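You operate a simulated robot arm through the tools that you are given. There is no shell and no other tool. Be economical: measure what you need, move in short steps, check, and stop when the job is done.

You run a simulated two-armed robot. Do the job below in one go: nothing can be reset, and whatever is moved stays where it is left.

Task
Stand the white card holder in the dark stand, lock the green knob and load the small purple card.
Fine: open its flap, put the card in, snap the flap shut; leave the knob locked.

The check looks at the end state, three seconds after you hand in, the way a careful person would. Anything else that was tipped, shoved, dropped, spilled or broken makes it a failure.

Robot
Two 7-joint arms with two-finger parallel grippers on one trunk, on a base that drives. Base frame: it is fixed to the floor where the robot stands at the start and does not move with it; the origin is under the middle of the robot, x ahead of it, y to its left, z up. Readings come in cm, degrees, newtons and seconds.
The left shoulder is at the start at [5, 16.1, 117.3], the right one opposite. With the tool pointing down near the work surface each hand reaches from about 20 to 68 cm from the robot's upright axis, wherever it stands, measured 20 degrees to its own side. Places, roughly: green stand knob [80, -20, 90]; orange card holder (8x2x10 cm) [60, -20, 90]; well of the dark holder stand [80, -30, 80]; white card holder (8x2x10 cm) [70, -20, 90]; white holder flap [70, -20, 90]. Payload 3.43 kg a hand.
The TCP of each hand is the grasp point between the finger pads, 3 cm short of the fingertips. In the tool frame z runs along the fingers and y along their closing line. Largest opening 9.4 cm; finger width 2.8, thickness 1; the body of the gripper, 5 by 9.6 cm, starts 5.5 cm behind the TCP.
Orientation is that of the tool frame in the base frame, as a unit quaternion [w, x, y, z]. With the fingers straight down and closing along the base's y, the tool's x points along the base's -x, its y along +y and its z along -z.

Tools
- The arms move only by the tool arm_command. It takes "left_steps", "right_steps" or both (then of equal length, played together; a hand with none holds still); each is one flat list of numbers, 7 for each row, row after row: the shift along the tool's x, y, z in cm, then the turn, a rotation vector about the tool's x, y, z in degrees, then the gripper command, from -1 (fully open) to 1 (shut), values between in proportion. In form: [dx, dy, dz, wx, wy, wz, jaw, dx, dy, dz, wx, wy, wz, jaw, ...]. A call has 1 to 10 rows; each row shifts and turns the commanded pose from where the row before left it, along the tool's axes as they then stand. A row lasts 0.2 s, in which the tool goes at most 5 cm and 8.6 degrees; a call with a longer step from one row to the next is refused whole, and so is a gripper value outside its range. Where a pose cannot be reached the arm comes as near as it can. A force on the tool above 90 N (or 10 N above the force at the start of the call, whichever is more), or a blocked arm, ends the call early, and 0.2 s more pass. Each finger travels about 4.5 cm/s and halts on what it meets, pressing with about 26 N; the grip force reading is that of the motor and also rises with nothing between the fingers. The clock runs only during rows and for 0.2 s after the last one: add rows that do not move to give the fingers time. The reply holds the time, the measured pose of the TCP, the force on the tool along the base axes, the opening and the grip force, in the units named above and with some noise, with the torque about the TCP (base axes, N m) and any sound that the robot's microphone picked up.
- Cameras (640 x 400 px; columns grow to the right, rows downward): "scene" is now at [13.26, -2.01, 132.13]; the picture's right is [-0.20, -0.98, 0.00], its down [-0.32, 0.07, -0.94] and it looks along [0.92, -0.19, -0.33] (base axes); focal length 261 px, centre (320, 200). "left" rides on the left gripper at [7.6, -1.4, -10.2] in its tool frame; the picture's right is [0.18, 0.98, 0.00], its down [-0.75, 0.14, -0.64] and it looks along [-0.63, 0.12, 0.77] (tool axes); focal length 243 px, centre (320, 200). "right" rides on the right gripper at [7.6, 1.4, -10.2] in its tool frame; the picture's right is [-0.18, 0.98, 0.00], its down [-0.75, -0.14, -0.64] and it looks along [-0.63, -0.12, 0.77] (tool axes); focal length 243 px, centre (320, 200). There is no depth. A picture from a camera that has moved, and an enlarged one, comes with that camera's place and axes in the base frame and with its lens.
- get_image(camera): a new picture of that camera. No time passes.
- lift_body(by): slides the trunk up (or, below 0, down) by that many cm; the arms and the scene camera ride with it, the base frame stays. It gives what a move gives, with no picture.
- steer(legs): drives the robot by 1 to 6 legs, each [ahead, left, turn to the left] in cm, cm and degrees, along the robot's own axes; the way and the turn of a leg run together, so that a leg with both is an arc; at most 150 cm and 180 degrees a leg. The arms and the cameras ride along, it lands a little off, and it stops where it bumps. It gives what a move gives.
- head_to(pan, tilt): turns the head with the scene camera to pan (to the left, within 80 degrees either way) and tilt (down, from -29 to 69), counted from straight ahead of the robot. It gives what a move gives.
- close_up(camera, box): a new picture of the part [left, top, right, bottom] of that camera's present view, enlarged. No time passes.
- hand_in(): hands the job in; it is judged then, once.

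Work in short steps. Places have to be worked out from the pictures, the camera data and where the tool is seen: move nearer, look again, correct. Check each grasp and each placing, and mend what went wrong. You have 120 turns and 92 pictures in all, those below and enlarged ones among them. Open the grippers and draw the arms clear of the work before you hand the job in, unless the task says otherwise; then end with one line.

The tools are called after "Emit:" by a JSON object that holds its "name" and its "arguments". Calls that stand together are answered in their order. arm_command: Moves the arms, as the interface text tells. Its arguments: {"type":"object","properties":{"left_steps":{"type":"array","items":{"type":"number"}},"right_steps":{"type":"array","items":{"type":"number"}}},"required":[]} The other tools are called the same way: lift_body (by) slides the trunk up or down; steer (legs) drives the base; head_to (pan, tilt) turns the head that bears the scene camera; get_image (camera) takes a picture; close_up (camera, box) takes an enlarged picture of a part of a camera's view; hand_in () hands the job in.

At the start:

```text
time_s: 0.0
left_ee_pos: [40.77, 2.77, 121.69]
left_tcp_rot: [0.0, 0.0, 1.0, 0.0]
left_force: [-0.1, 0.1, -0.6]
left_ft_torque: [-0.03, 0.0, -0.04]
left_opening: 9.41
left_grip_force: 0.1
right_ee_pos: [36.59, -29.95, 122.94]
right_tcp_rot: [0.0, 0.0, 1.0, 0.0]
right_force: [0.0, 0.4, 0.0]
right_ft_torque: [-0.02, -0.01, -0.02]
right_opening: 9.38
right_grip_force: 0.1
trunk travel left (down, up): [-20.0, 6.7]
robot x, y, heading: [0.34, -0.1, 0.3]
head pan, tilt: [-11.8, 19.2]
```

scene: 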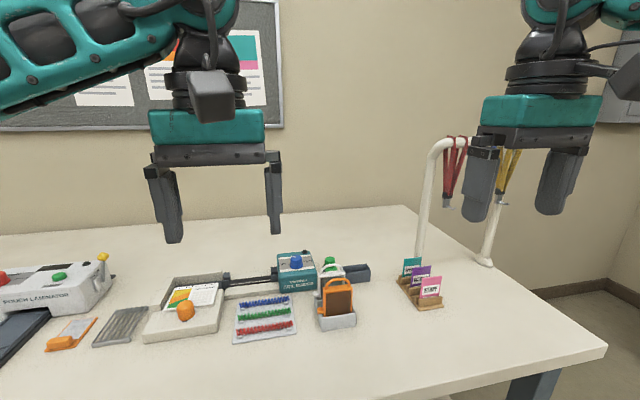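
right: 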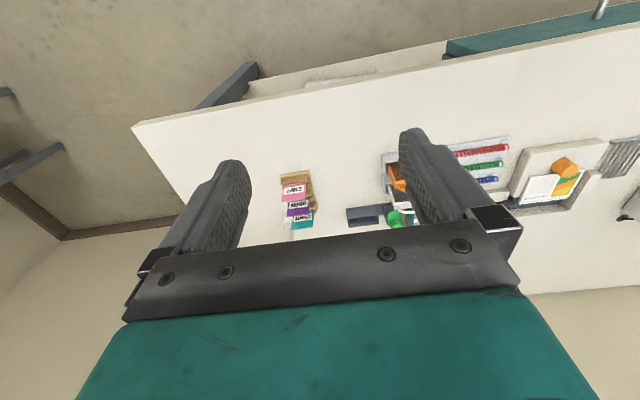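
left: 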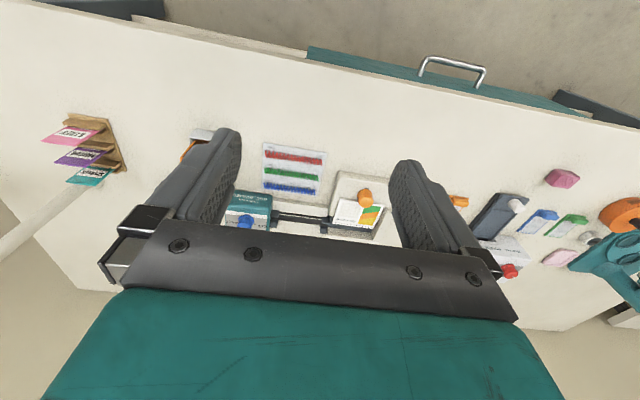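

The pictures show the orange holder standing in front of the white one, with a dark stand beside it and the cards in a wooden rack. I take enlarged views first.

Emit:
{"name": "close_up", "arguments": {"camera": "scene", "box": [220, 230, 460, 380]}}

Emit:
{"name": "close_up", "arguments": {"camera": "right", "box": [260, 130, 500, 280]}}

```text
2.67 times, centred on (340, 305) of scene
camera zoom: at [13.26, -2.01, 132.13], right [-0.2, -0.98, 0.0], down [-0.32, 0.07, -0.94], along [0.92, -0.19, -0.33], focal length 697 px, centre (267, -80)
```

zoom: 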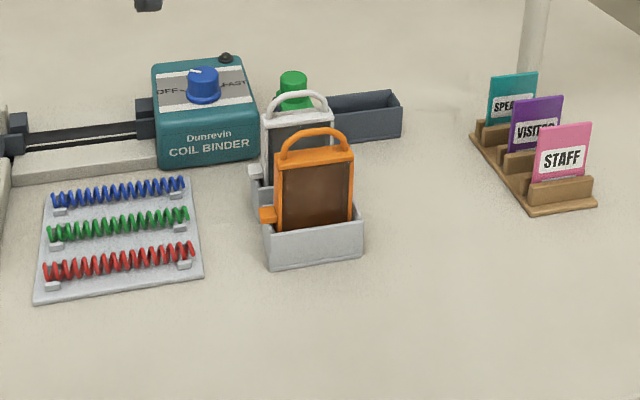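

```text
2.67 times, centred on (380, 205) of right
camera zoom: at [29.03, -28.52, 133.14], right [0.18, 0.98, 0.0], down [0.75, -0.14, 0.64], along [0.63, -0.12, -0.77], focal length 647 px, centre (160, 187)
```

zoom: 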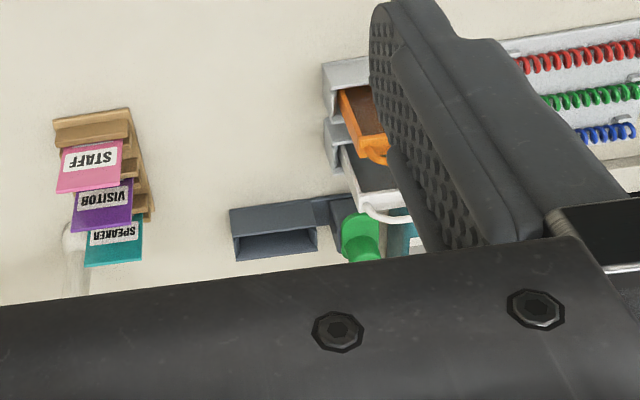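

The table's front edge is near x=43, and the stand is too far to reach from here. I drive ahead and to the right, with the arms still high.

Emit:
{"name": "steer", "arguments": {"legs": [[15, -12, 0]]}}

Emit:
{"name": "head_to", "arguments": {"pan": -12, "tilt": 38}}

Emit:
{"name": "get_image", "arguments": {"camera": "scene"}}

Emit:
{"name": "get_image", "arguments": {"camera": "right"}}

```text
time_s: 1.7
left_ee_pos: [55.92, -9.38, 121.64]
left_tcp_rot: [0.0, 0.0, 1.0, 0.0]
left_force: [0.5, 0.3, -0.5]
left_ft_torque: [0.01, -0.02, -0.02]
left_opening: 9.41
left_grip_force: 0.1
right_ee_pos: [51.48, -42.07, 122.89]
right_tcp_rot: [0.0, 0.0, 1.0, -0.001]
right_force: [-0.4, -0.8, 0.2]
right_ft_torque: [0.03, 0.04, -0.01]
right_opening: 9.39
right_grip_force: 0.0
trunk travel left (down, up): [-20.0, 6.7]
robot x, y, heading: [14.9, -11.88, -0.2]
head pan, tilt: [-11.8, 19.2]
```

```text
time_s: 2.5
left_ee_pos: [55.78, -9.33, 121.59]
left_tcp_rot: [0.002, 0.001, 1.0, 0.001]
left_force: [-0.9, -0.7, -0.9]
left_ft_torque: [-0.01, 0.0, 0.03]
left_opening: 9.42
left_grip_force: 0.1
right_ee_pos: [51.51, -41.99, 123.0]
right_tcp_rot: [0.0, 0.001, 1.0, 0.0]
right_force: [-0.9, 0.8, -0.3]
right_ft_torque: [-0.01, -0.03, -0.01]
right_opening: 9.37
right_grip_force: 0.0
trunk travel left (down, up): [-20.0, 6.7]
robot x, y, heading: [15.01, -11.9, -0.1]
head pan, tilt: [-12.0, 38.0]
```

```text
86 pictures are left
camera scene: at [27.47, -13.97, 129.17], right [-0.21, -0.98, 0.0], down [-0.6, 0.13, -0.79], along [0.77, -0.17, -0.62], focal length 261 px, centre (320, 200)
```

scene: 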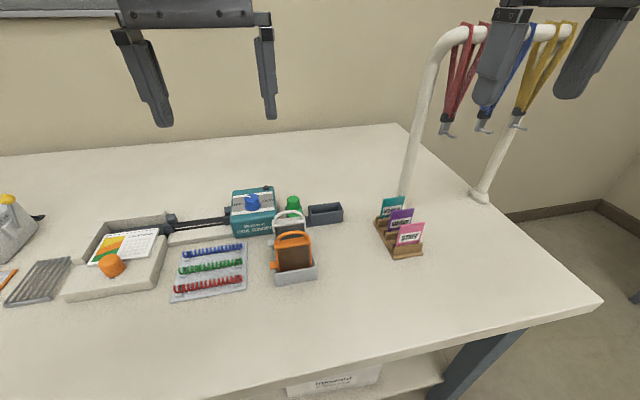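

```text
85 pictures are left
camera right: at [43.88, -40.61, 133.15], right [0.19, 0.98, 0.0], down [0.75, -0.14, 0.64], along [0.63, -0.12, -0.77], focal length 243 px, centre (320, 200)
```

right: 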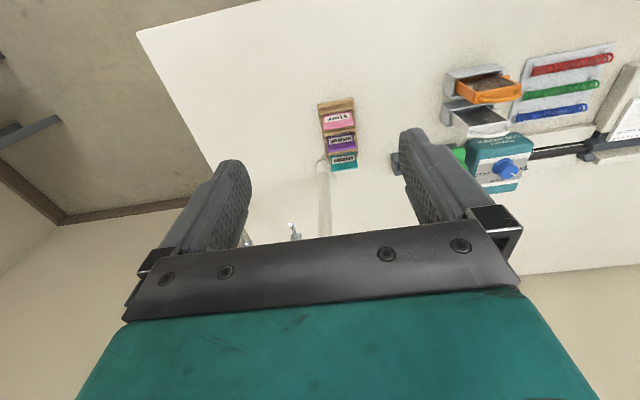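

The lanyard stand sits at about x 82–90, y below -55, which I must keep clear of. I drive a bit nearer, then look from above with the right camera.

Emit:
{"name": "steer", "arguments": {"legs": [[10, 0, 0]]}}

Emit:
{"name": "arm_command", "arguments": {"left_steps": [0, 0, 0, 0, 0, 0, -1, 0, 4, 0, 0, 0, 0, -1, 0, 5, 0, 0, 0, 0, -1, 0, 5, 0, 0, 0, 0, -1, 0, 5, 0, 0, 0, 0, -1], "right_steps": [0, 5, 0, 0, 0, 0, -1, 0, 5, 0, 0, 0, 0, -1, 0, 4, 3, 0, 0, 0, -1, 0, 3, 3, 0, 0, 0, -1, 0, 0, 3, 0, 0, 0, -1]}}

Emit:
{"name": "get_image", "arguments": {"camera": "right"}}

Emit:
{"name": "get_image", "arguments": {"camera": "scene"}}

```text
time_s: 3.5
left_ee_pos: [59.09, -9.24, 121.54]
left_tcp_rot: [0.002, 0.0, 1.0, 0.0]
left_force: [-0.2, 0.2, 0.8]
left_ft_torque: [0.03, -0.01, -0.01]
left_opening: 9.39
left_grip_force: 0.0
right_ee_pos: [54.81, -42.1, 122.93]
right_tcp_rot: [0.0, 0.001, 1.0, 0.0]
right_force: [-0.8, 0.2, -0.1]
right_ft_torque: [-0.01, -0.04, 0.03]
right_opening: 9.42
right_grip_force: 0.0
trunk travel left (down, up): [-20.0, 6.7]
robot x, y, heading: [18.3, -12.38, -0.1]
head pan, tilt: [-12.0, 38.0]
stopped in leg 1: the robot was blocked; the commanded pose is now the measured one
```

```text
time_s: 4.7
left_ee_pos: [59.04, 9.74, 121.59]
left_tcp_rot: [0.001, 0.001, 1.0, 0.0]
left_force: [-0.4, -0.1, 0.9]
left_ft_torque: [0.02, 0.01, 0.03]
left_opening: 9.41
left_grip_force: 0.0
right_ee_pos: [54.75, -24.75, 113.89]
right_tcp_rot: [0.0, 0.001, 1.0, 0.0]
right_force: [-0.3, 0.4, 0.1]
right_ft_torque: [-0.02, 0.01, 0.0]
right_opening: 9.41
right_grip_force: 0.0
trunk travel left (down, up): [-20.0, 6.7]
robot x, y, heading: [18.28, -11.72, 0.1]
head pan, tilt: [-12.0, 38.0]
```

```text
84 pictures are left
camera right: at [47.25, -23.46, 124.04], right [0.19, 0.98, 0.0], down [0.75, -0.14, 0.64], along [0.63, -0.12, -0.77], focal length 243 px, centre (320, 200)
```

right: 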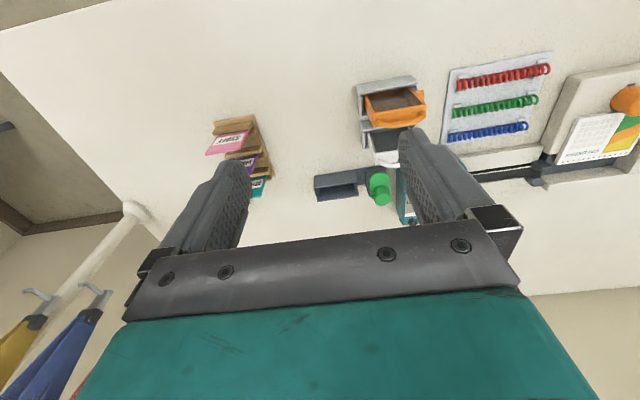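

```text
83 pictures are left
camera scene: at [30.84, -13.92, 129.17], right [-0.21, -0.98, 0.0], down [-0.6, 0.13, -0.79], along [0.77, -0.17, -0.62], focal length 261 px, centre (320, 200)
```

scene: 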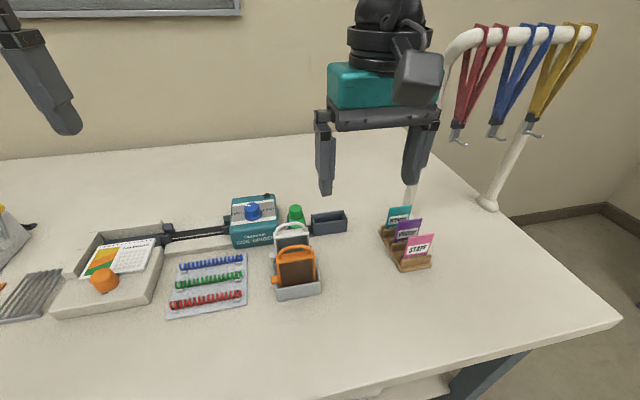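

The base is against the table, but the stand is now within reach. I zoom both views to work out positions.

Emit:
{"name": "close_up", "arguments": {"camera": "scene", "box": [240, 190, 448, 320]}}

Emit:
{"name": "close_up", "arguments": {"camera": "right", "box": [200, 60, 456, 220]}}

```text
3.08 times, centred on (344, 255) of scene
camera zoom: at [30.84, -13.92, 129.17], right [-0.21, -0.98, 0.0], down [-0.6, 0.13, -0.79], along [0.77, -0.17, -0.62], focal length 804 px, centre (246, 31)
```

zoom: 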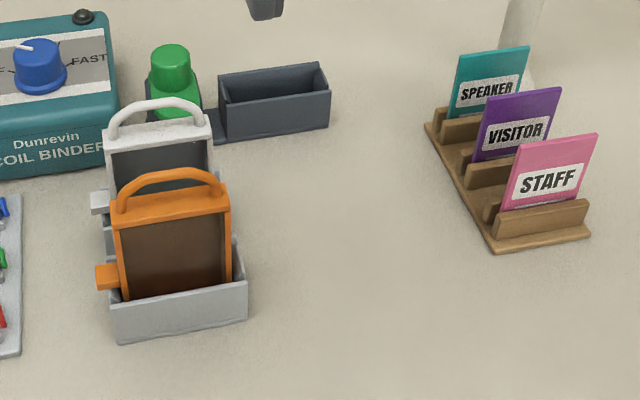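

```text
2.50 times, centred on (328, 140) of right
camera zoom: at [47.25, -23.46, 124.04], right [0.19, 0.98, 0.0], down [0.75, -0.14, 0.64], along [0.63, -0.12, -0.77], focal length 606 px, centre (300, 350)
```

zoom: 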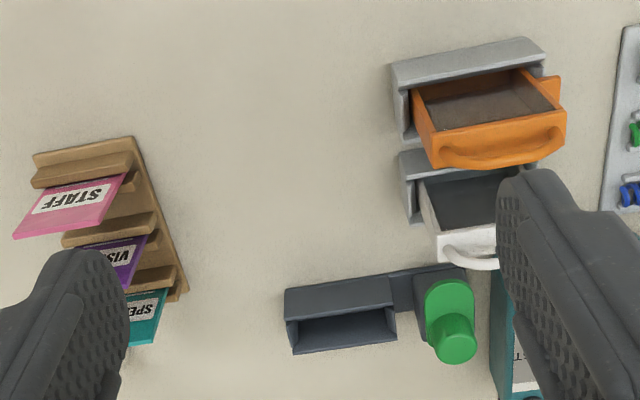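

Computed places: orange handle about (60.6,-16.3,96), white about (66,-17,96), well rim about (73.4,-25.4,90), knob top about (74.5,-18,93), and table about z 86. I bring the right hand's camera nearer for a look at the latch details.

Emit:
{"name": "arm_command", "arguments": {"right_steps": [0, 4, 2, 0, 0, 0, -1, -2, 4, 2, 0, 0, 0, -1, 0, 0, 2, 0, 0, 0, -1]}}

Emit:
{"name": "get_image", "arguments": {"camera": "right"}}

```text
time_s: 5.5
left_ee_pos: [59.17, 9.74, 121.76]
left_tcp_rot: [0.002, 0.0, 1.0, 0.0]
left_force: [-0.7, 0.7, -0.1]
left_ft_torque: [-0.01, 0.01, 0.0]
left_opening: 9.4
left_grip_force: 0.0
right_ee_pos: [54.98, -21.43, 110.4]
right_tcp_rot: [0.001, 0.002, 1.0, 0.0]
right_force: [-0.6, 0.6, -0.2]
right_ft_torque: [0.0, 0.02, 0.02]
right_opening: 9.43
right_grip_force: 0.0
right hand out of reach, approached as far as the arm can: row 1, 2
trunk travel left (down, up): [-20.0, 6.7]
robot x, y, heading: [18.54, -12.45, -0.3]
head pan, tilt: [-12.0, 38.0]
```

```text
80 pictures are left
camera right: at [47.41, -20.03, 120.64], right [0.19, 0.98, 0.0], down [0.75, -0.14, 0.64], along [0.63, -0.12, -0.77], focal length 243 px, centre (320, 200)
```

right: 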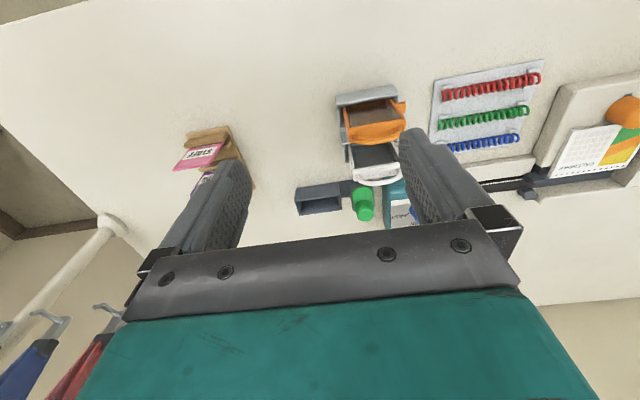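

The right hand runs short toward +y at this stance, so I shift the base left by about 10 cm. That should put the white holder, well and cards all on the right arm's side.

Emit:
{"name": "steer", "arguments": {"legs": [[-1.5, 0, 0], [0, 10, 0.3]]}}

Emit:
{"name": "get_image", "arguments": {"camera": "right"}}

```text
time_s: 7.4
left_ee_pos: [57.57, 20.03, 121.78]
left_tcp_rot: [0.002, -0.003, 1.0, 0.0]
left_force: [-0.5, 0.5, -0.3]
left_ft_torque: [-0.01, 0.03, 0.0]
left_opening: 9.42
left_grip_force: 0.1
right_ee_pos: [53.6, -10.99, 110.45]
right_tcp_rot: [0.0, -0.001, 1.0, 0.0]
right_force: [-0.5, -0.5, 0.4]
right_ft_torque: [-0.03, 0.02, 0.02]
right_opening: 9.42
right_grip_force: 0.0
trunk travel left (down, up): [-20.0, 6.7]
robot x, y, heading: [17.07, -2.07, 0.4]
head pan, tilt: [-12.0, 38.0]
```

```text
79 pictures are left
camera right: at [45.9, -9.7, 120.66], right [0.18, 0.98, 0.0], down [0.75, -0.14, 0.64], along [0.63, -0.12, -0.77], focal length 243 px, centre (320, 200)
```

right: 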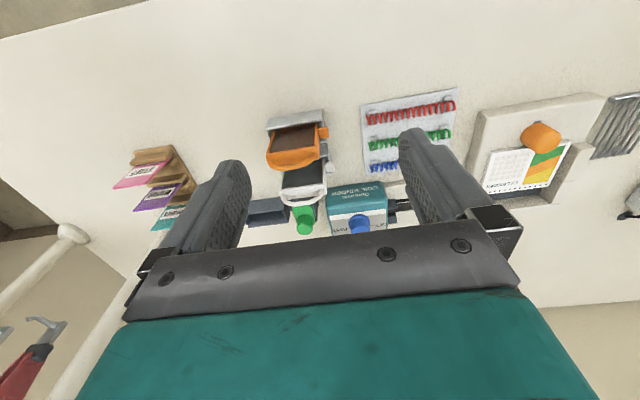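

I move the right hand 6 cm to the right and lower, then zoom on the holders.

Emit:
{"name": "arm_command", "arguments": {"right_steps": [0, -3, 3, 0, 0, 0, -1, 0, -3, 3, 0, 0, 0, -1, 0, 0, 0, 0, 0, 0, -1]}}

Emit:
{"name": "close_up", "arguments": {"camera": "right", "box": [220, 80, 420, 240]}}

Emit:
{"name": "close_up", "arguments": {"camera": "scene", "box": [260, 180, 480, 320]}}

```text
time_s: 8.2
left_ee_pos: [57.46, 20.0, 121.67]
left_tcp_rot: [0.001, -0.004, 1.0, 0.0]
left_force: [0.4, -0.1, 0.5]
left_ft_torque: [-0.02, 0.01, 0.0]
left_opening: 9.39
left_grip_force: 0.2
right_ee_pos: [53.5, -16.97, 104.52]
right_tcp_rot: [0.0, -0.001, 1.0, 0.0]
right_force: [0.1, -0.2, 0.1]
right_ft_torque: [0.0, 0.03, 0.03]
right_opening: 9.41
right_grip_force: 0.1
trunk travel left (down, up): [-20.0, 6.7]
robot x, y, heading: [17.05, -1.96, 0.1]
head pan, tilt: [-12.0, 38.0]
```

```text
2.50 times, centred on (320, 160) of right
camera zoom: at [45.98, -15.74, 114.66], right [0.18, 0.98, 0.0], down [0.75, -0.14, 0.64], along [0.63, -0.12, -0.77], focal length 606 px, centre (320, 300)
```

zoom: 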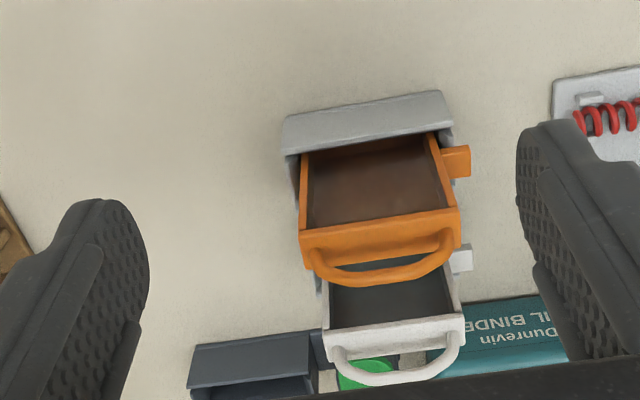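

```text
2.86 times, centred on (370, 250) of scene
camera zoom: at [29.37, -3.78, 129.16], right [-0.2, -0.98, 0.0], down [-0.6, 0.13, -0.79], along [0.77, -0.16, -0.62], focal length 747 px, centre (177, 57)
```

zoom: 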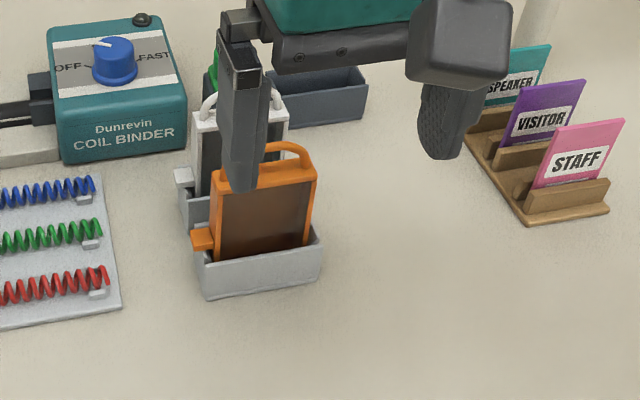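

The holder frame is about 6.6 cm wide with a loop handle, and its tab is on the left. The white one is centred near (66,-16) with its frame top near z 94. I'll grip it through the handle, closing along x, so I raise the hand and turn it 90 degrees.

Emit:
{"name": "arm_command", "arguments": {"right_steps": [0, 0, -3, 0, 0, 8.5, -1, 0, 0, 0, 0, 0, 8.5, -1, 0, 0, 0, 0, 0, 8.5, -1, 0, 0, 0, 0, 0, 8.5, -1, 0, 0, 0, 0, 0, 8.5, -1, 0, 0, 0, 0, 0, 8.5, -1, 0, 0, 0, 0, 0, 8.5, -1, 0, 0, 0, 0, 0, 8.5, -1, 0, 0, 0, 0, 0, 8.5, -0.5, 0, 0, 0, 0, 0, 8.5, -0.3]}}

```text
time_s: 10.4
left_ee_pos: [57.54, 20.12, 121.53]
left_tcp_rot: [0.002, -0.003, 1.0, 0.0]
left_force: [0.2, 0.3, 0.2]
left_ft_torque: [0.01, 0.01, 0.03]
left_opening: 9.42
left_grip_force: 0.0
right_ee_pos: [53.68, -17.07, 107.4]
right_tcp_rot: [-0.001, 0.675, 0.738, -0.001]
right_force: [0.6, 0.7, 0.0]
right_ft_torque: [-0.01, -0.01, -0.03]
right_opening: 6.11
right_grip_force: 0.1
trunk travel left (down, up): [-20.0, 6.7]
robot x, y, heading: [16.97, -1.9, 0.6]
head pan, tilt: [-12.0, 38.0]
```

The turn is reachable. I finish it, move over the white holder at about x=66, y=-16, and narrow the opening to about 4 cm.

Emit:
{"name": "arm_command", "arguments": {"right_steps": [0, 0, 0, 0, 0, 5.1, 0.1, 1, 4, 0, 0, 0, 0, 0.1, 0, 4, 0, 0, 0, 0, 0.1, 0, 4, 1, 0, 0, 0, 0.1, 0, 0.3, 2, 0, 0, 0, 0.1, 0, 0, 0, 0, 0, 0, 0.1]}}

Emit:
{"name": "get_image", "arguments": {"camera": "right"}}

Emit:
{"name": "close_up", "arguments": {"camera": "scene", "box": [220, 130, 480, 320]}}

```text
time_s: 11.8
left_ee_pos: [57.66, 20.04, 121.55]
left_tcp_rot: [0.001, -0.004, 1.0, 0.001]
left_force: [0.3, 0.3, -0.5]
left_ft_torque: [-0.04, -0.02, -0.01]
left_opening: 9.4
left_grip_force: 0.0
right_ee_pos: [64.94, -16.85, 104.5]
right_tcp_rot: [-0.001, 0.706, 0.708, 0.0]
right_force: [-0.5, -0.4, 0.6]
right_ft_torque: [0.02, -0.01, -0.02]
right_opening: 4.25
right_grip_force: 0.0
right hand out of reach, approached as far as the arm can: row 4, 5
trunk travel left (down, up): [-20.0, 6.7]
robot x, y, heading: [17.04, -1.66, 0.2]
head pan, tilt: [-12.0, 38.0]
```

```text
76 pictures are left
camera right: at [66.5, -9.33, 114.71], right [0.98, -0.18, 0.0], down [-0.14, -0.75, 0.64], along [-0.12, -0.63, -0.77], focal length 243 px, centre (320, 200)
```

right: 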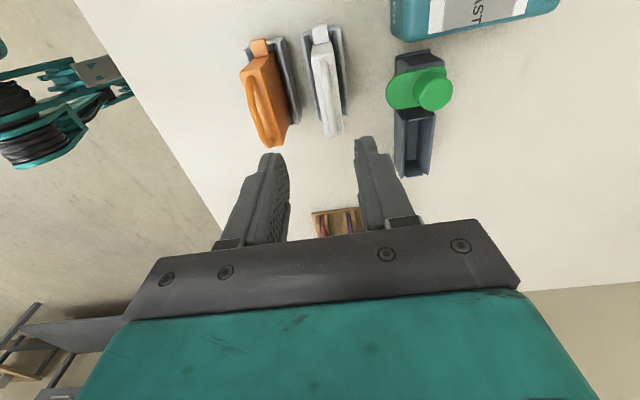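

```text
2.11 times, centred on (350, 225) of scene
camera zoom: at [29.37, -3.8, 129.16], right [-0.2, -0.98, 0.0], down [-0.6, 0.13, -0.79], along [0.77, -0.16, -0.62], focal length 550 px, centre (257, 147)
```

zoom: 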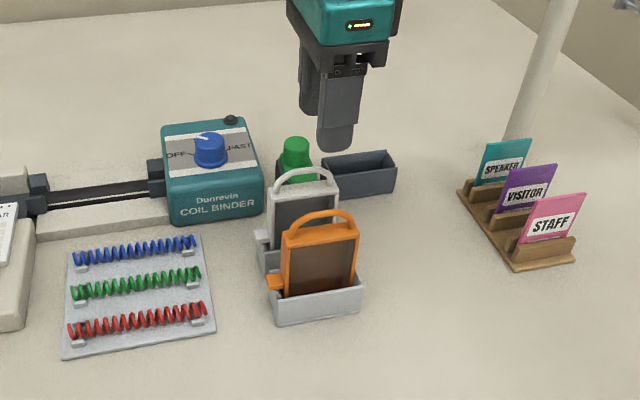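

The white handle lies ahead at about x 66, and the last rows fell slightly short. I try the remaining shift while lowering a little.

Emit:
{"name": "arm_command", "arguments": {"right_steps": [0.5, 0.6, 1.5, 0, 0, 0, 0.1, 0.5, 0.5, 1.5, 0, 0, 0, 0.1, 0, 0, 0, 0, 0, 0, 0.1]}}

Emit:
{"name": "close_up", "arguments": {"camera": "right", "box": [200, 0, 440, 240]}}

```text
time_s: 12.6
left_ee_pos: [57.45, 19.98, 121.48]
left_tcp_rot: [0.001, -0.004, 1.0, 0.0]
left_force: [0.7, -0.4, 1.4]
left_ft_torque: [0.0, -0.02, -0.01]
left_opening: 9.4
left_grip_force: 0.0
right_ee_pos: [64.89, -17.34, 101.84]
right_tcp_rot: [-0.001, 0.707, 0.708, 0.0]
right_force: [-0.3, -0.3, 0.5]
right_ft_torque: [-0.01, 0.02, 0.03]
right_opening: 4.21
right_grip_force: 0.1
right hand out of reach, approached as far as the arm can: row 1, 2
trunk travel left (down, up): [-20.0, 6.7]
robot x, y, heading: [16.85, -1.96, 0.3]
head pan, tilt: [-12.0, 38.0]
```

```text
1.67 times, centred on (320, 120) of right
camera zoom: at [66.36, -9.79, 112.09], right [0.98, -0.18, 0.0], down [-0.14, -0.75, 0.64], along [-0.12, -0.63, -0.77], focal length 404 px, centre (320, 333)
```

zoom: 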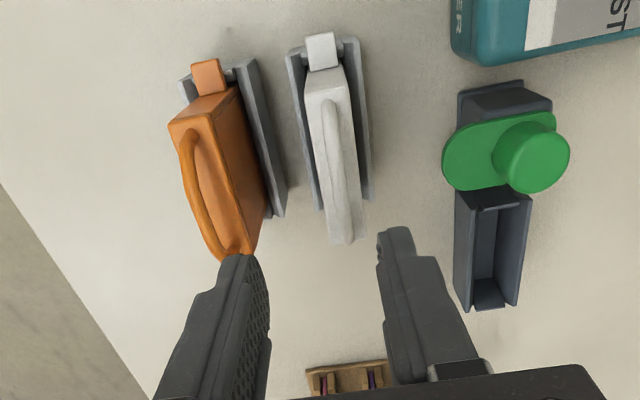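

The arm is limited reaching inward, so I drive the base 7 cm further left with the arm raised, then go back over the white holder.

Emit:
{"name": "arm_command", "arguments": {"right_steps": [0, 0, -3, 0, 0, 0, 0.1, 0, 0, 0, 0, 0, 0, 0.1]}}

Emit:
{"name": "steer", "arguments": {"legs": [[0, 7, 0]]}}

Emit:
{"name": "arm_command", "arguments": {"right_steps": [-3, 0.5, 0, 0, 0, 0, 0.1, -2, 0.5, 0, 0, 0, 0, 0.1, -1, 0, 0, 0, 0, 0, 0.1, 0, 0, 0, 0, 0, 0, 0.1]}}

```text
time_s: 13.2
left_ee_pos: [57.58, 19.97, 121.7]
left_tcp_rot: [0.001, -0.004, 1.0, -0.001]
left_force: [-0.3, 0.9, -0.2]
left_ft_torque: [0.03, -0.01, 0.0]
left_opening: 9.42
left_grip_force: 0.1
right_ee_pos: [64.81, -17.36, 104.91]
right_tcp_rot: [0.0, 0.706, 0.708, 0.0]
right_force: [0.3, -0.3, -0.4]
right_ft_torque: [-0.02, -0.03, -0.02]
right_opening: 4.22
right_grip_force: 0.0
trunk travel left (down, up): [-20.0, 6.7]
robot x, y, heading: [16.77, -1.8, 0.4]
head pan, tilt: [-12.0, 38.0]
```

```text
time_s: 14.5
left_ee_pos: [57.6, 27.12, 121.68]
left_tcp_rot: [0.001, -0.002, 1.0, 0.001]
left_force: [-0.6, 0.7, 0.4]
left_ft_torque: [-0.03, 0.01, -0.02]
left_opening: 9.38
left_grip_force: 0.1
right_ee_pos: [64.89, -10.26, 104.84]
right_tcp_rot: [0.0, 0.706, 0.708, 0.001]
right_force: [0.2, 0.3, -0.3]
right_ft_torque: [0.01, 0.0, -0.02]
right_opening: 4.24
right_grip_force: 0.1
trunk travel left (down, up): [-20.0, 6.7]
robot x, y, heading: [16.49, 4.85, 0.2]
head pan, tilt: [-12.0, 38.0]
```

```text
time_s: 15.5
left_ee_pos: [57.51, 27.04, 121.55]
left_tcp_rot: [0.0, -0.003, 1.0, 0.0]
left_force: [0.1, 0.1, 0.3]
left_ft_torque: [0.03, 0.02, -0.01]
left_opening: 9.42
left_grip_force: 0.0
right_ee_pos: [65.92, -16.35, 104.77]
right_tcp_rot: [0.0, 0.707, 0.707, 0.0]
right_force: [-0.9, 1.0, 0.4]
right_ft_torque: [-0.02, -0.03, -0.01]
right_opening: 4.23
right_grip_force: 0.0
trunk travel left (down, up): [-20.0, 6.7]
robot x, y, heading: [16.87, 5.06, 0.2]
head pan, tilt: [-12.0, 38.0]
```

No limit was reported this time. I look before going down.

Emit:
{"name": "close_up", "arguments": {"camera": "right", "box": [200, 0, 440, 240]}}

Emit:
{"name": "close_up", "arguments": {"camera": "scene", "box": [260, 130, 500, 320]}}

```text
1.67 times, centred on (320, 120) of right
camera zoom: at [67.38, -8.77, 115.06], right [0.98, -0.18, 0.0], down [-0.14, -0.75, 0.64], along [-0.12, -0.63, -0.77], focal length 404 px, centre (320, 333)
```

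zoom: 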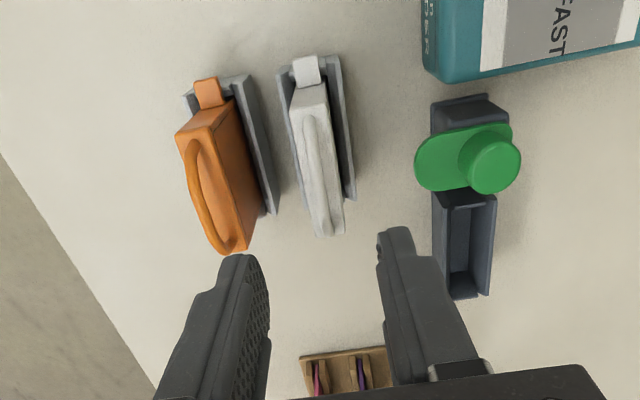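

```text
2.11 times, centred on (380, 225) of scene
camera zoom: at [29.35, 3.23, 129.16], right [-0.2, -0.98, 0.0], down [-0.6, 0.13, -0.79], along [0.77, -0.16, -0.62], focal length 550 px, centre (194, 147)
```

zoom: 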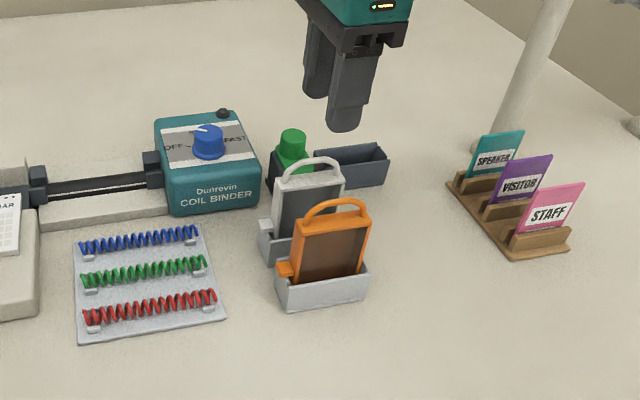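

The handle centre works out to (65.85,-15.7). I nudge 0.6 cm left and descend around it in stages.

Emit:
{"name": "arm_command", "arguments": {"right_steps": [0.6, 0, 2, 0, 0, 0, 0.1, 0, 0, 3, 0, 0, 0, 0.1, 0, 0, 3, 0, 0, 0, 0.1, 0, 0, 0, 0, 0, 0, 0.1]}}

Emit:
{"name": "close_up", "arguments": {"camera": "right", "box": [200, 40, 440, 240]}}

Emit:
{"name": "close_up", "arguments": {"camera": "scene", "box": [300, 150, 460, 270]}}

```text
time_s: 16.5
left_ee_pos: [57.31, 27.03, 121.6]
left_tcp_rot: [0.002, -0.003, 1.0, 0.0]
left_force: [0.8, -0.5, -0.5]
left_ft_torque: [-0.01, -0.02, 0.01]
left_opening: 9.39
left_grip_force: 0.0
right_ee_pos: [65.82, -15.84, 96.88]
right_tcp_rot: [0.0, 0.707, 0.708, 0.0]
right_force: [0.5, -0.9, -0.7]
right_ft_torque: [-0.01, 0.0, 0.02]
right_opening: 4.2
right_grip_force: 0.0
trunk travel left (down, up): [-20.0, 6.7]
robot x, y, heading: [16.7, 4.71, 0.3]
head pan, tilt: [-12.0, 38.0]
```

```text
2.00 times, centred on (320, 140) of right
camera zoom: at [67.27, -8.17, 107.09], right [0.98, -0.18, 0.0], down [-0.14, -0.75, 0.64], along [-0.12, -0.63, -0.77], focal length 485 px, centre (320, 320)
```

zoom: 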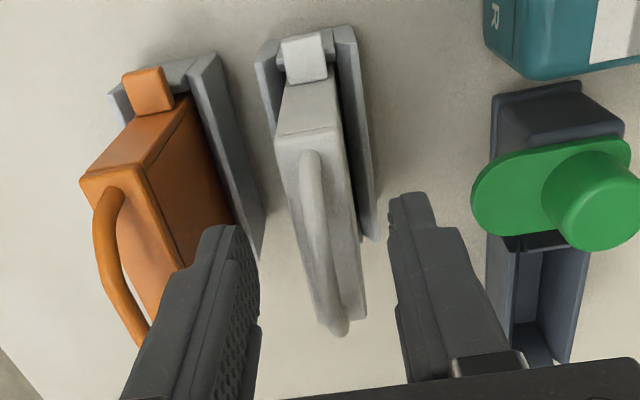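

```text
3.33 times, centred on (380, 210) of scene
camera zoom: at [29.33, 3.22, 129.16], right [-0.2, -0.98, 0.0], down [-0.6, 0.13, -0.79], along [0.77, -0.16, -0.62], focal length 871 px, centre (120, 167)
```

zoom: 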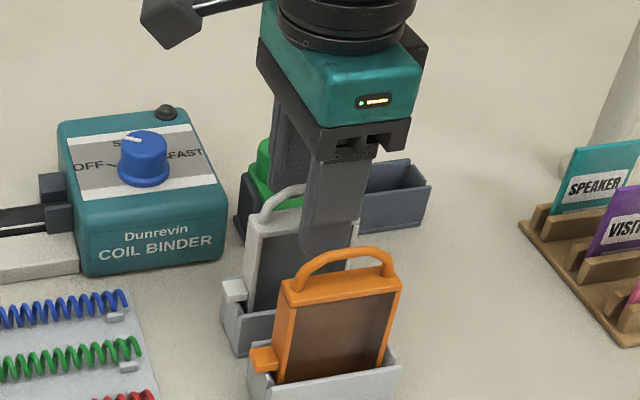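

I zoom into the white holder's tab to understand the flap.

Emit:
{"name": "close_up", "arguments": {"camera": "right", "box": [270, 40, 360, 130]}}

Emit:
{"name": "close_up", "arguments": {"camera": "right", "box": [380, 70, 480, 190]}}

```text
4.44 times, centred on (315, 85) of right
camera zoom: at [67.27, -8.17, 107.09], right [0.98, -0.18, 0.0], down [-0.14, -0.75, 0.64], along [-0.12, -0.63, -0.77], focal length 1078 px, centre (342, 711)
```

zoom: 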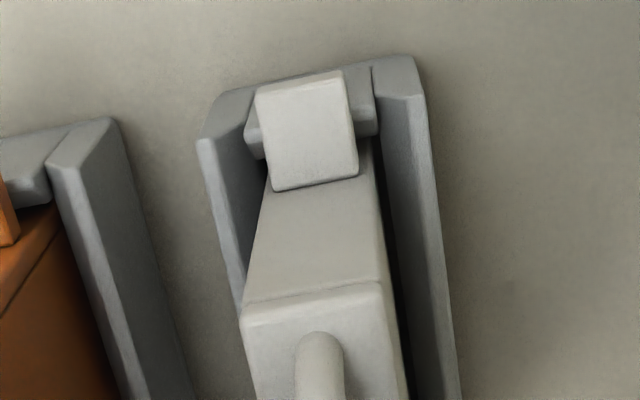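

```text
3.33 times, centred on (430, 130) of right
camera zoom: at [67.27, -8.17, 107.09], right [0.98, -0.18, 0.0], down [-0.14, -0.75, 0.64], along [-0.12, -0.63, -0.77], focal length 809 px, centre (-47, 433)
```

zoom: 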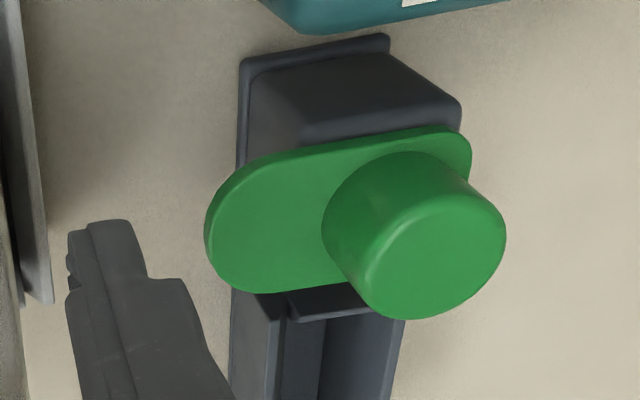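

The green part is a cam plate with its lobe pointing toward the robot; turned a quarter it would reach over the well side. Now I go down another 2 cm and close on the handle and top frame.

Emit:
{"name": "arm_command", "arguments": {"right_steps": [0.1, 0, 2.3, 0, 0, 0, 0.1, 0, 0, 0, 0, 0, 0, 0.4, 0, 0, 0, 0, 0, 0, 0.8, 0, 0, 0, 0, 0, 0, 0.8, 0, 0, 0, 0, 0, 0, 0.8]}}

Emit:
{"name": "close_up", "arguments": {"camera": "right", "box": [200, 40, 440, 240]}}

```text
time_s: 17.7
left_ee_pos: [57.45, 27.11, 121.68]
left_tcp_rot: [0.001, -0.004, 1.0, 0.0]
left_force: [0.3, -0.6, 0.7]
left_ft_torque: [0.02, -0.02, 0.01]
left_opening: 9.41
left_grip_force: 0.0
right_ee_pos: [65.77, -15.71, 94.6]
right_tcp_rot: [0.001, 0.706, 0.708, 0.002]
right_force: [3.2, -0.7, 10.4]
right_ft_torque: [0.02, -0.18, 0.02]
right_opening: 1.73
right_grip_force: 25.8
trunk travel left (down, up): [-20.0, 6.7]
robot x, y, heading: [16.52, 5.12, 0.1]
head pan, tilt: [-12.0, 38.0]
```

```text
2.00 times, centred on (320, 140) of right
camera zoom: at [67.36, -8.05, 104.86], right [0.98, -0.18, 0.0], down [-0.14, -0.75, 0.64], along [-0.12, -0.63, -0.77], focal length 485 px, centre (320, 320)
```

zoom: 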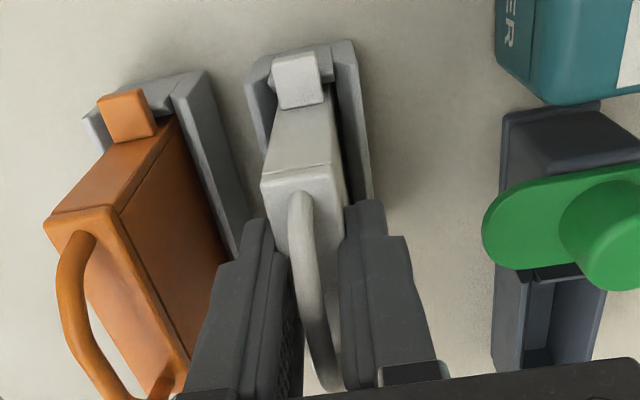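

It is held at 1.73 cm on the frame. I lift straight up and check for slip.

Emit:
{"name": "arm_command", "arguments": {"right_steps": [0, 0, -1, 0, 0, 0, 0.9, 0, 0, -2, 0, 0, 0, 0.9, 0, 0, -3, 0, 0, 0, 0.9, 0, 0, -3, 0, 0, 0, 0.9, 0, 0, -3, 0, 0, 0, 0.9, 0, 0, -3, 0, 0, 0, 0.9, 0, 0, 0, 0, 0, 0, 0.9]}}

Emit:
{"name": "close_up", "arguments": {"camera": "scene", "box": [280, 90, 500, 270]}}

Emit:
{"name": "get_image", "arguments": {"camera": "right"}}

```text
time_s: 19.3
left_ee_pos: [57.36, 26.89, 121.68]
left_tcp_rot: [0.0, -0.003, 1.0, 0.0]
left_force: [0.2, -0.2, -0.8]
left_ft_torque: [0.01, -0.01, 0.01]
left_opening: 9.41
left_grip_force: 0.0
right_ee_pos: [65.82, -15.73, 109.61]
right_tcp_rot: [0.0, 0.706, 0.708, 0.0]
right_force: [0.4, 0.4, -0.5]
right_ft_torque: [-0.02, 0.02, 0.0]
right_opening: 1.72
right_grip_force: 26.2
trunk travel left (down, up): [-20.0, 6.7]
robot x, y, heading: [16.97, 5.09, 0.2]
head pan, tilt: [-12.0, 38.0]
```

```text
2.22 times, centred on (390, 180) of scene
camera zoom: at [29.36, 3.21, 129.16], right [-0.2, -0.98, 0.0], down [-0.6, 0.13, -0.79], along [0.77, -0.16, -0.62], focal length 581 px, centre (164, 244)
```

zoom: 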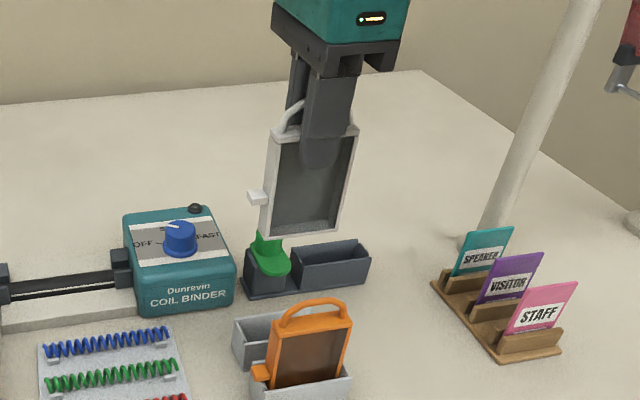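

```text
65 pictures are left
camera right: at [67.35, -8.13, 119.85], right [0.98, -0.18, 0.0], down [-0.14, -0.75, 0.64], along [-0.12, -0.63, -0.77], focal length 243 px, centre (320, 200)
```

right: 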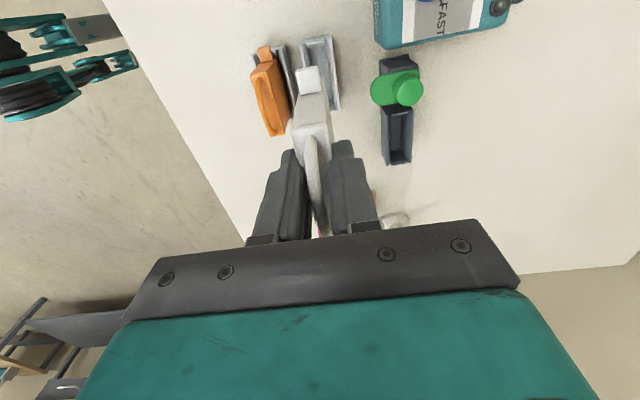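

The holder is lifted cleanly. I take a strong zoom of it to find the flap.

Emit:
{"name": "close_up", "arguments": {"camera": "scene", "box": [355, 130, 435, 205]}}

Emit:
{"name": "close_up", "arguments": {"camera": "right", "box": [270, 40, 370, 140]}}

```text
5.33 times, centred on (395, 168) of scene
camera zoom: at [29.36, 3.21, 129.16], right [-0.2, -0.98, 0.0], down [-0.6, 0.13, -0.79], along [0.77, -0.16, -0.62], focal length 1394 px, centre (-80, 373)
```

zoom: 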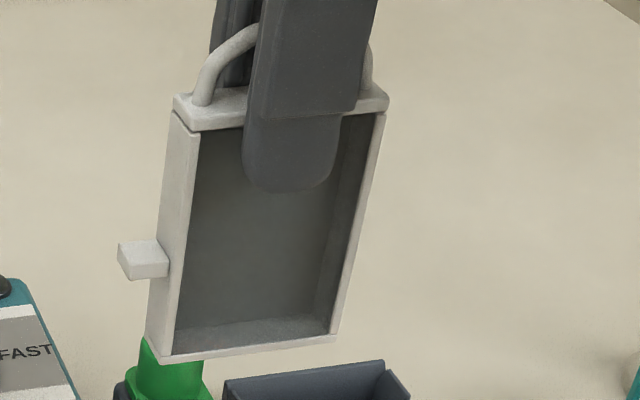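

```text
4.00 times, centred on (320, 90) of right
camera zoom: at [67.35, -8.13, 119.85], right [0.98, -0.18, 0.0], down [-0.14, -0.75, 0.64], along [-0.12, -0.63, -0.77], focal length 970 px, centre (320, 640)
```

zoom: 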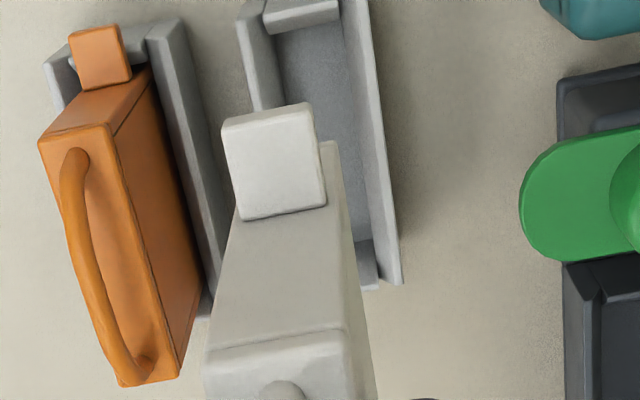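

The lid with the handle is a separate cap on the frame, so it is the flap; the side tab is for the green cam to hold down. I zoom on the well in both cameras to fix its centre.

Emit:
{"name": "close_up", "arguments": {"camera": "scene", "box": [360, 180, 440, 230]}}

Emit:
{"name": "close_up", "arguments": {"camera": "right", "box": [350, 40, 450, 180]}}

```text
8.00 times, centred on (400, 205) of scene
camera zoom: at [29.36, 3.21, 129.16], right [-0.2, -0.98, 0.0], down [-0.6, 0.13, -0.79], along [0.77, -0.16, -0.62], focal length 2091 px, centre (-320, 160)
```

zoom: 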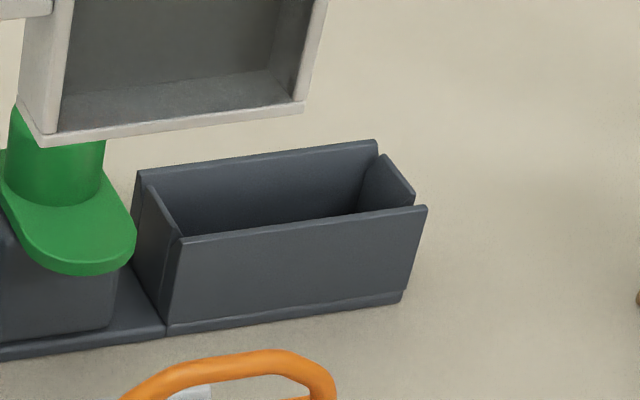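

```text
2.86 times, centred on (400, 110) of right
camera zoom: at [67.35, -8.13, 119.85], right [0.98, -0.18, 0.0], down [-0.14, -0.75, 0.64], along [-0.12, -0.63, -0.77], focal length 693 px, centre (91, 457)
```

zoom: 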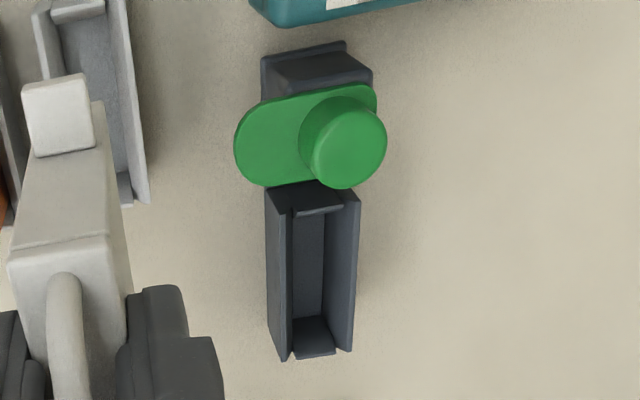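

The two views agree on a well rim centre of about (75.5,-25.3), with the rim at z≈88. The holder's bottom hangs about 9.9 cm below the TCP. I carry it over the well, staying high.

Emit:
{"name": "arm_command", "arguments": {"right_steps": [-3, 3, 0, 0, 0, 0, 0.9, -3, 3, 0, 0, 0, 0, 0.9, -3, 3, 0, 0, 0, 0, 0.9, -0.4, 0.7, 2, 0, 0, 0, 0.9, 0, 0, 0, 0, 0, 0, 0.9]}}

Emit:
{"name": "close_up", "arguments": {"camera": "right", "box": [220, 0, 420, 200]}}

Emit:
{"name": "close_up", "arguments": {"camera": "scene", "box": [340, 120, 460, 230]}}

```text
time_s: 20.5
left_ee_pos: [57.5, 27.01, 121.66]
left_tcp_rot: [0.001, -0.003, 1.0, 0.0]
left_force: [-0.2, 0.1, 0.2]
left_ft_torque: [0.01, -0.01, -0.02]
left_opening: 9.4
left_grip_force: 0.1
right_ee_pos: [75.15, -25.24, 107.71]
right_tcp_rot: [0.0, 0.706, 0.708, 0.001]
right_force: [0.4, 0.3, -0.9]
right_ft_torque: [0.01, 0.0, -0.01]
right_opening: 1.7
right_grip_force: 26.3
right hand out of reach, approached as far as the arm can: row 4
trunk travel left (down, up): [-20.0, 6.7]
robot x, y, heading: [16.84, 5.02, 0.5]
head pan, tilt: [-12.0, 38.0]
```

```text
2.00 times, centred on (320, 100) of right
camera zoom: at [76.47, -17.6, 117.83], right [0.98, -0.18, 0.0], down [-0.14, -0.75, 0.64], along [-0.12, -0.63, -0.77], focal length 485 px, centre (320, 400)
```

zoom: 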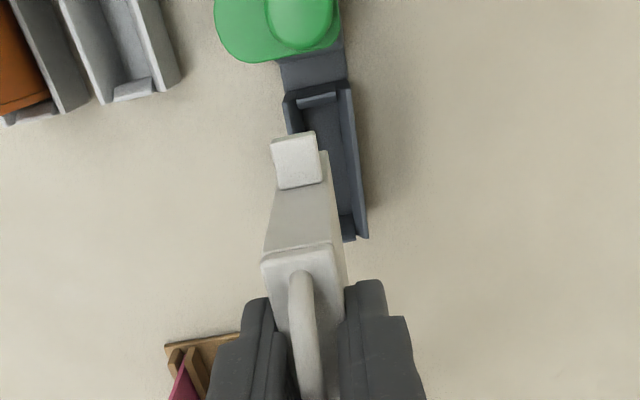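

```text
3.64 times, centred on (400, 175) of scene
camera zoom: at [29.36, 3.21, 129.16], right [-0.2, -0.98, 0.0], down [-0.6, 0.13, -0.79], along [0.77, -0.16, -0.62], focal length 951 px, centre (29, 291)
```

zoom: 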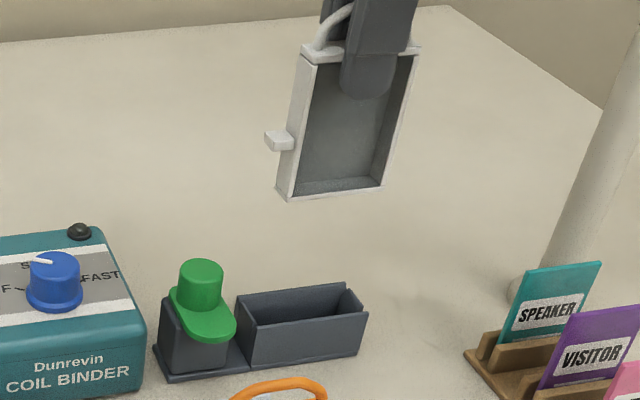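

The arm is at its reach limit, so I bring the base about 1 cm ahead and 5 cm right. This new view confirms the well at x 73.8–77.2, y -21.6 to -29.5.

Emit:
{"name": "steer", "arguments": {"legs": [[1.2, -5, 0]]}}

Emit:
{"name": "arm_command", "arguments": {"right_steps": [2.5, 0, 0, 0, 0, 0, 0.9, 2, 0, 0, 0, 0, 0, 0.9, 0, 0, 0, 0, 0, 0, 0.9]}}

```text
time_s: 21.6
left_ee_pos: [58.76, 22.03, 121.69]
left_tcp_rot: [0.001, -0.003, 1.0, 0.001]
left_force: [-0.2, 0.1, 1.1]
left_ft_torque: [0.01, 0.01, 0.01]
left_opening: 9.38
left_grip_force: 0.0
right_ee_pos: [76.25, -30.08, 107.67]
right_tcp_rot: [0.0, 0.707, 0.708, 0.002]
right_force: [-0.3, 0.0, 0.3]
right_ft_torque: [0.02, -0.04, -0.01]
right_opening: 1.71
right_grip_force: 26.3
trunk travel left (down, up): [-20.0, 6.7]
robot x, y, heading: [18.06, -0.04, 0.2]
head pan, tilt: [-12.0, 38.0]
```

```text
time_s: 22.4
left_ee_pos: [58.7, 22.02, 121.7]
left_tcp_rot: [0.002, -0.003, 1.0, 0.0]
left_force: [0.5, -0.1, 0.1]
left_ft_torque: [0.01, 0.0, -0.03]
left_opening: 9.4
left_grip_force: 0.1
right_ee_pos: [74.84, -26.0, 107.67]
right_tcp_rot: [-0.001, 0.706, 0.708, 0.002]
right_force: [0.4, -0.2, -0.2]
right_ft_torque: [-0.01, -0.02, 0.0]
right_opening: 1.71
right_grip_force: 25.7
right hand out of reach, approached as far as the arm can: row 1, 2
trunk travel left (down, up): [-20.0, 6.7]
robot x, y, heading: [17.79, -0.05, -0.1]
head pan, tilt: [-12.0, 38.0]
```

The limit is on reaching inward with this wrist turn, not on distance. I drive the base left 6.5 cm instead and place the hand again.

Emit:
{"name": "steer", "arguments": {"legs": [[0, 6.5, 0]]}}

Emit:
{"name": "arm_command", "arguments": {"right_steps": [-3, 0.5, 0, 0, 0, 0, 0.9, -2.8, 0.3, 0, 0, 0, 0, 0.9, 0, 0, 0, 0, 0, 0, 0.9]}}

```text
time_s: 23.7
left_ee_pos: [58.65, 28.55, 121.75]
left_tcp_rot: [0.001, -0.004, 1.0, 0.0]
left_force: [0.8, 0.3, 0.7]
left_ft_torque: [0.02, -0.01, -0.02]
left_opening: 9.42
left_grip_force: 0.0
right_ee_pos: [74.89, -19.51, 107.62]
right_tcp_rot: [0.001, 0.706, 0.708, 0.001]
right_force: [0.5, 0.9, -0.4]
right_ft_torque: [0.01, 0.0, 0.02]
right_opening: 1.72
right_grip_force: 25.9
trunk travel left (down, up): [-20.0, 6.7]
robot x, y, heading: [18.34, 6.56, 0.3]
head pan, tilt: [-12.0, 38.0]
```

```text
time_s: 24.5
left_ee_pos: [58.81, 28.63, 121.59]
left_tcp_rot: [0.002, -0.003, 1.0, 0.001]
left_force: [-0.1, 0.1, 0.0]
left_ft_torque: [-0.03, 0.0, 0.01]
left_opening: 9.42
left_grip_force: 0.0
right_ee_pos: [75.73, -25.36, 107.65]
right_tcp_rot: [-0.001, 0.706, 0.708, 0.002]
right_force: [-0.2, -0.1, -0.4]
right_ft_torque: [0.0, 0.02, 0.01]
right_opening: 1.72
right_grip_force: 26.6
trunk travel left (down, up): [-20.0, 6.7]
robot x, y, heading: [17.99, 6.52, 0.1]
head pan, tilt: [-12.0, 38.0]
```

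The position (75.7,-25.4) is reached. I lower until the holder's bottom is just above the rim and check alignment.

Emit:
{"name": "arm_command", "arguments": {"right_steps": [0, -0.2, 3, 0, 0, 0, 0.9, 0, 0, 3, 0, 0, 0, 0.9, 0, 0, 2.3, 0, 0, 0, 0.9, 0, 0, 0, 0, 0, 0, 0.9]}}

Emit:
{"name": "close_up", "arguments": {"camera": "right", "box": [220, 0, 420, 200]}}

Emit:
{"name": "close_up", "arguments": {"camera": "scene", "box": [360, 150, 480, 230]}}

```text
time_s: 25.5
left_ee_pos: [58.68, 28.47, 121.74]
left_tcp_rot: [0.001, -0.003, 1.0, 0.0]
left_force: [0.0, -1.4, 0.0]
left_ft_torque: [0.02, 0.02, -0.02]
left_opening: 9.4
left_grip_force: 0.0
right_ee_pos: [75.38, -25.42, 99.32]
right_tcp_rot: [0.0, 0.706, 0.708, 0.002]
right_force: [0.3, -0.5, 0.0]
right_ft_torque: [0.02, 0.0, -0.01]
right_opening: 1.73
right_grip_force: 25.9
trunk travel left (down, up): [-20.0, 6.7]
robot x, y, heading: [17.94, 6.75, 0.1]
head pan, tilt: [-12.0, 38.0]
```

```text
2.00 times, centred on (320, 100) of right
camera zoom: at [76.83, -17.77, 109.55], right [0.98, -0.18, 0.0], down [-0.14, -0.75, 0.64], along [-0.11, -0.63, -0.77], focal length 485 px, centre (320, 400)
```

zoom: 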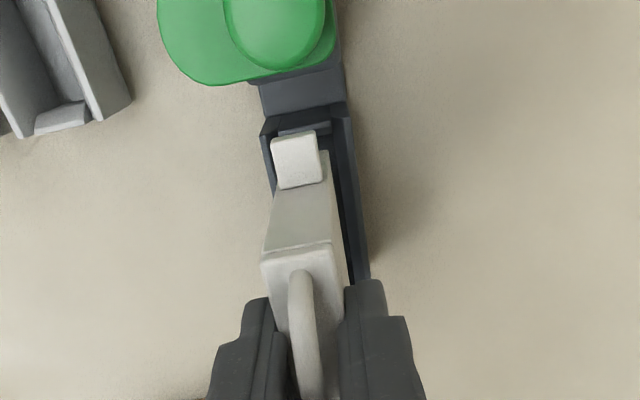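

```text
5.00 times, centred on (420, 190) of scene
camera zoom: at [30.53, 4.72, 129.16], right [-0.2, -0.98, 0.0], down [-0.6, 0.13, -0.79], along [0.77, -0.16, -0.62], focal length 1307 px, centre (-180, 250)
```

zoom: 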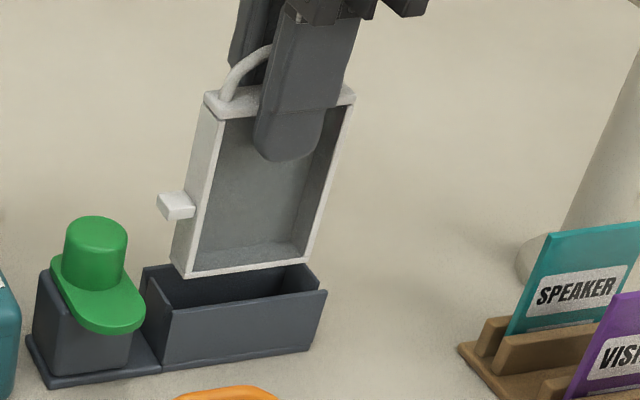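

It lines up within about 0.15 cm. I nudge slightly and lower in small steps, watching the forces.

Emit:
{"name": "arm_command", "arguments": {"right_steps": [-0.15, 0.1, 0.7, 0, 0, 0, 0.9, 0, 0, 0.7, 0, 0, 0, 0.9, 0, 0, 0.7, 0, 0, 0, 0.9, 0, 0, 0, 0, 0, 0, 0.9]}}

Emit:
{"name": "close_up", "arguments": {"camera": "scene", "box": [360, 150, 480, 230]}}

```text
time_s: 26.5
left_ee_pos: [58.67, 28.55, 121.66]
left_tcp_rot: [0.001, -0.003, 1.0, -0.001]
left_force: [0.3, 0.1, 0.1]
left_ft_torque: [0.01, 0.04, 0.02]
left_opening: 9.41
left_grip_force: 0.2
right_ee_pos: [75.01, -25.61, 97.62]
right_tcp_rot: [0.002, 0.707, 0.707, 0.004]
right_force: [2.4, 0.5, 4.1]
right_ft_torque: [0.02, -0.35, -0.04]
right_opening: 1.71
right_grip_force: 26.2
right hand out of reach, approached as far as the arm can: row 2
trunk travel left (down, up): [-20.0, 6.7]
robot x, y, heading: [18.26, 6.74, 0.3]
head pan, tilt: [-12.0, 38.0]
```

```text
5.00 times, centred on (420, 190) of scene
camera zoom: at [30.54, 4.73, 129.17], right [-0.2, -0.98, 0.0], down [-0.6, 0.13, -0.79], along [0.77, -0.16, -0.62], focal length 1307 px, centre (-180, 250)
```

zoom: 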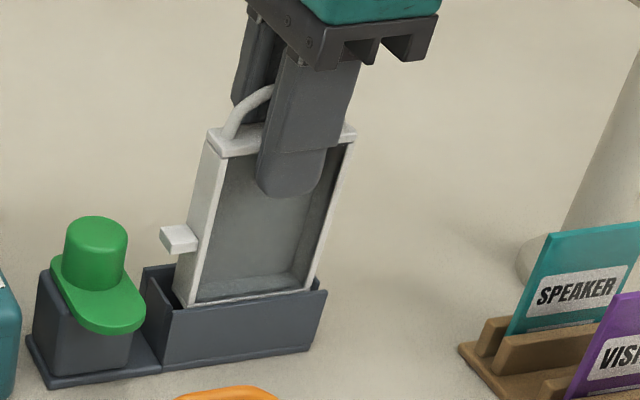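

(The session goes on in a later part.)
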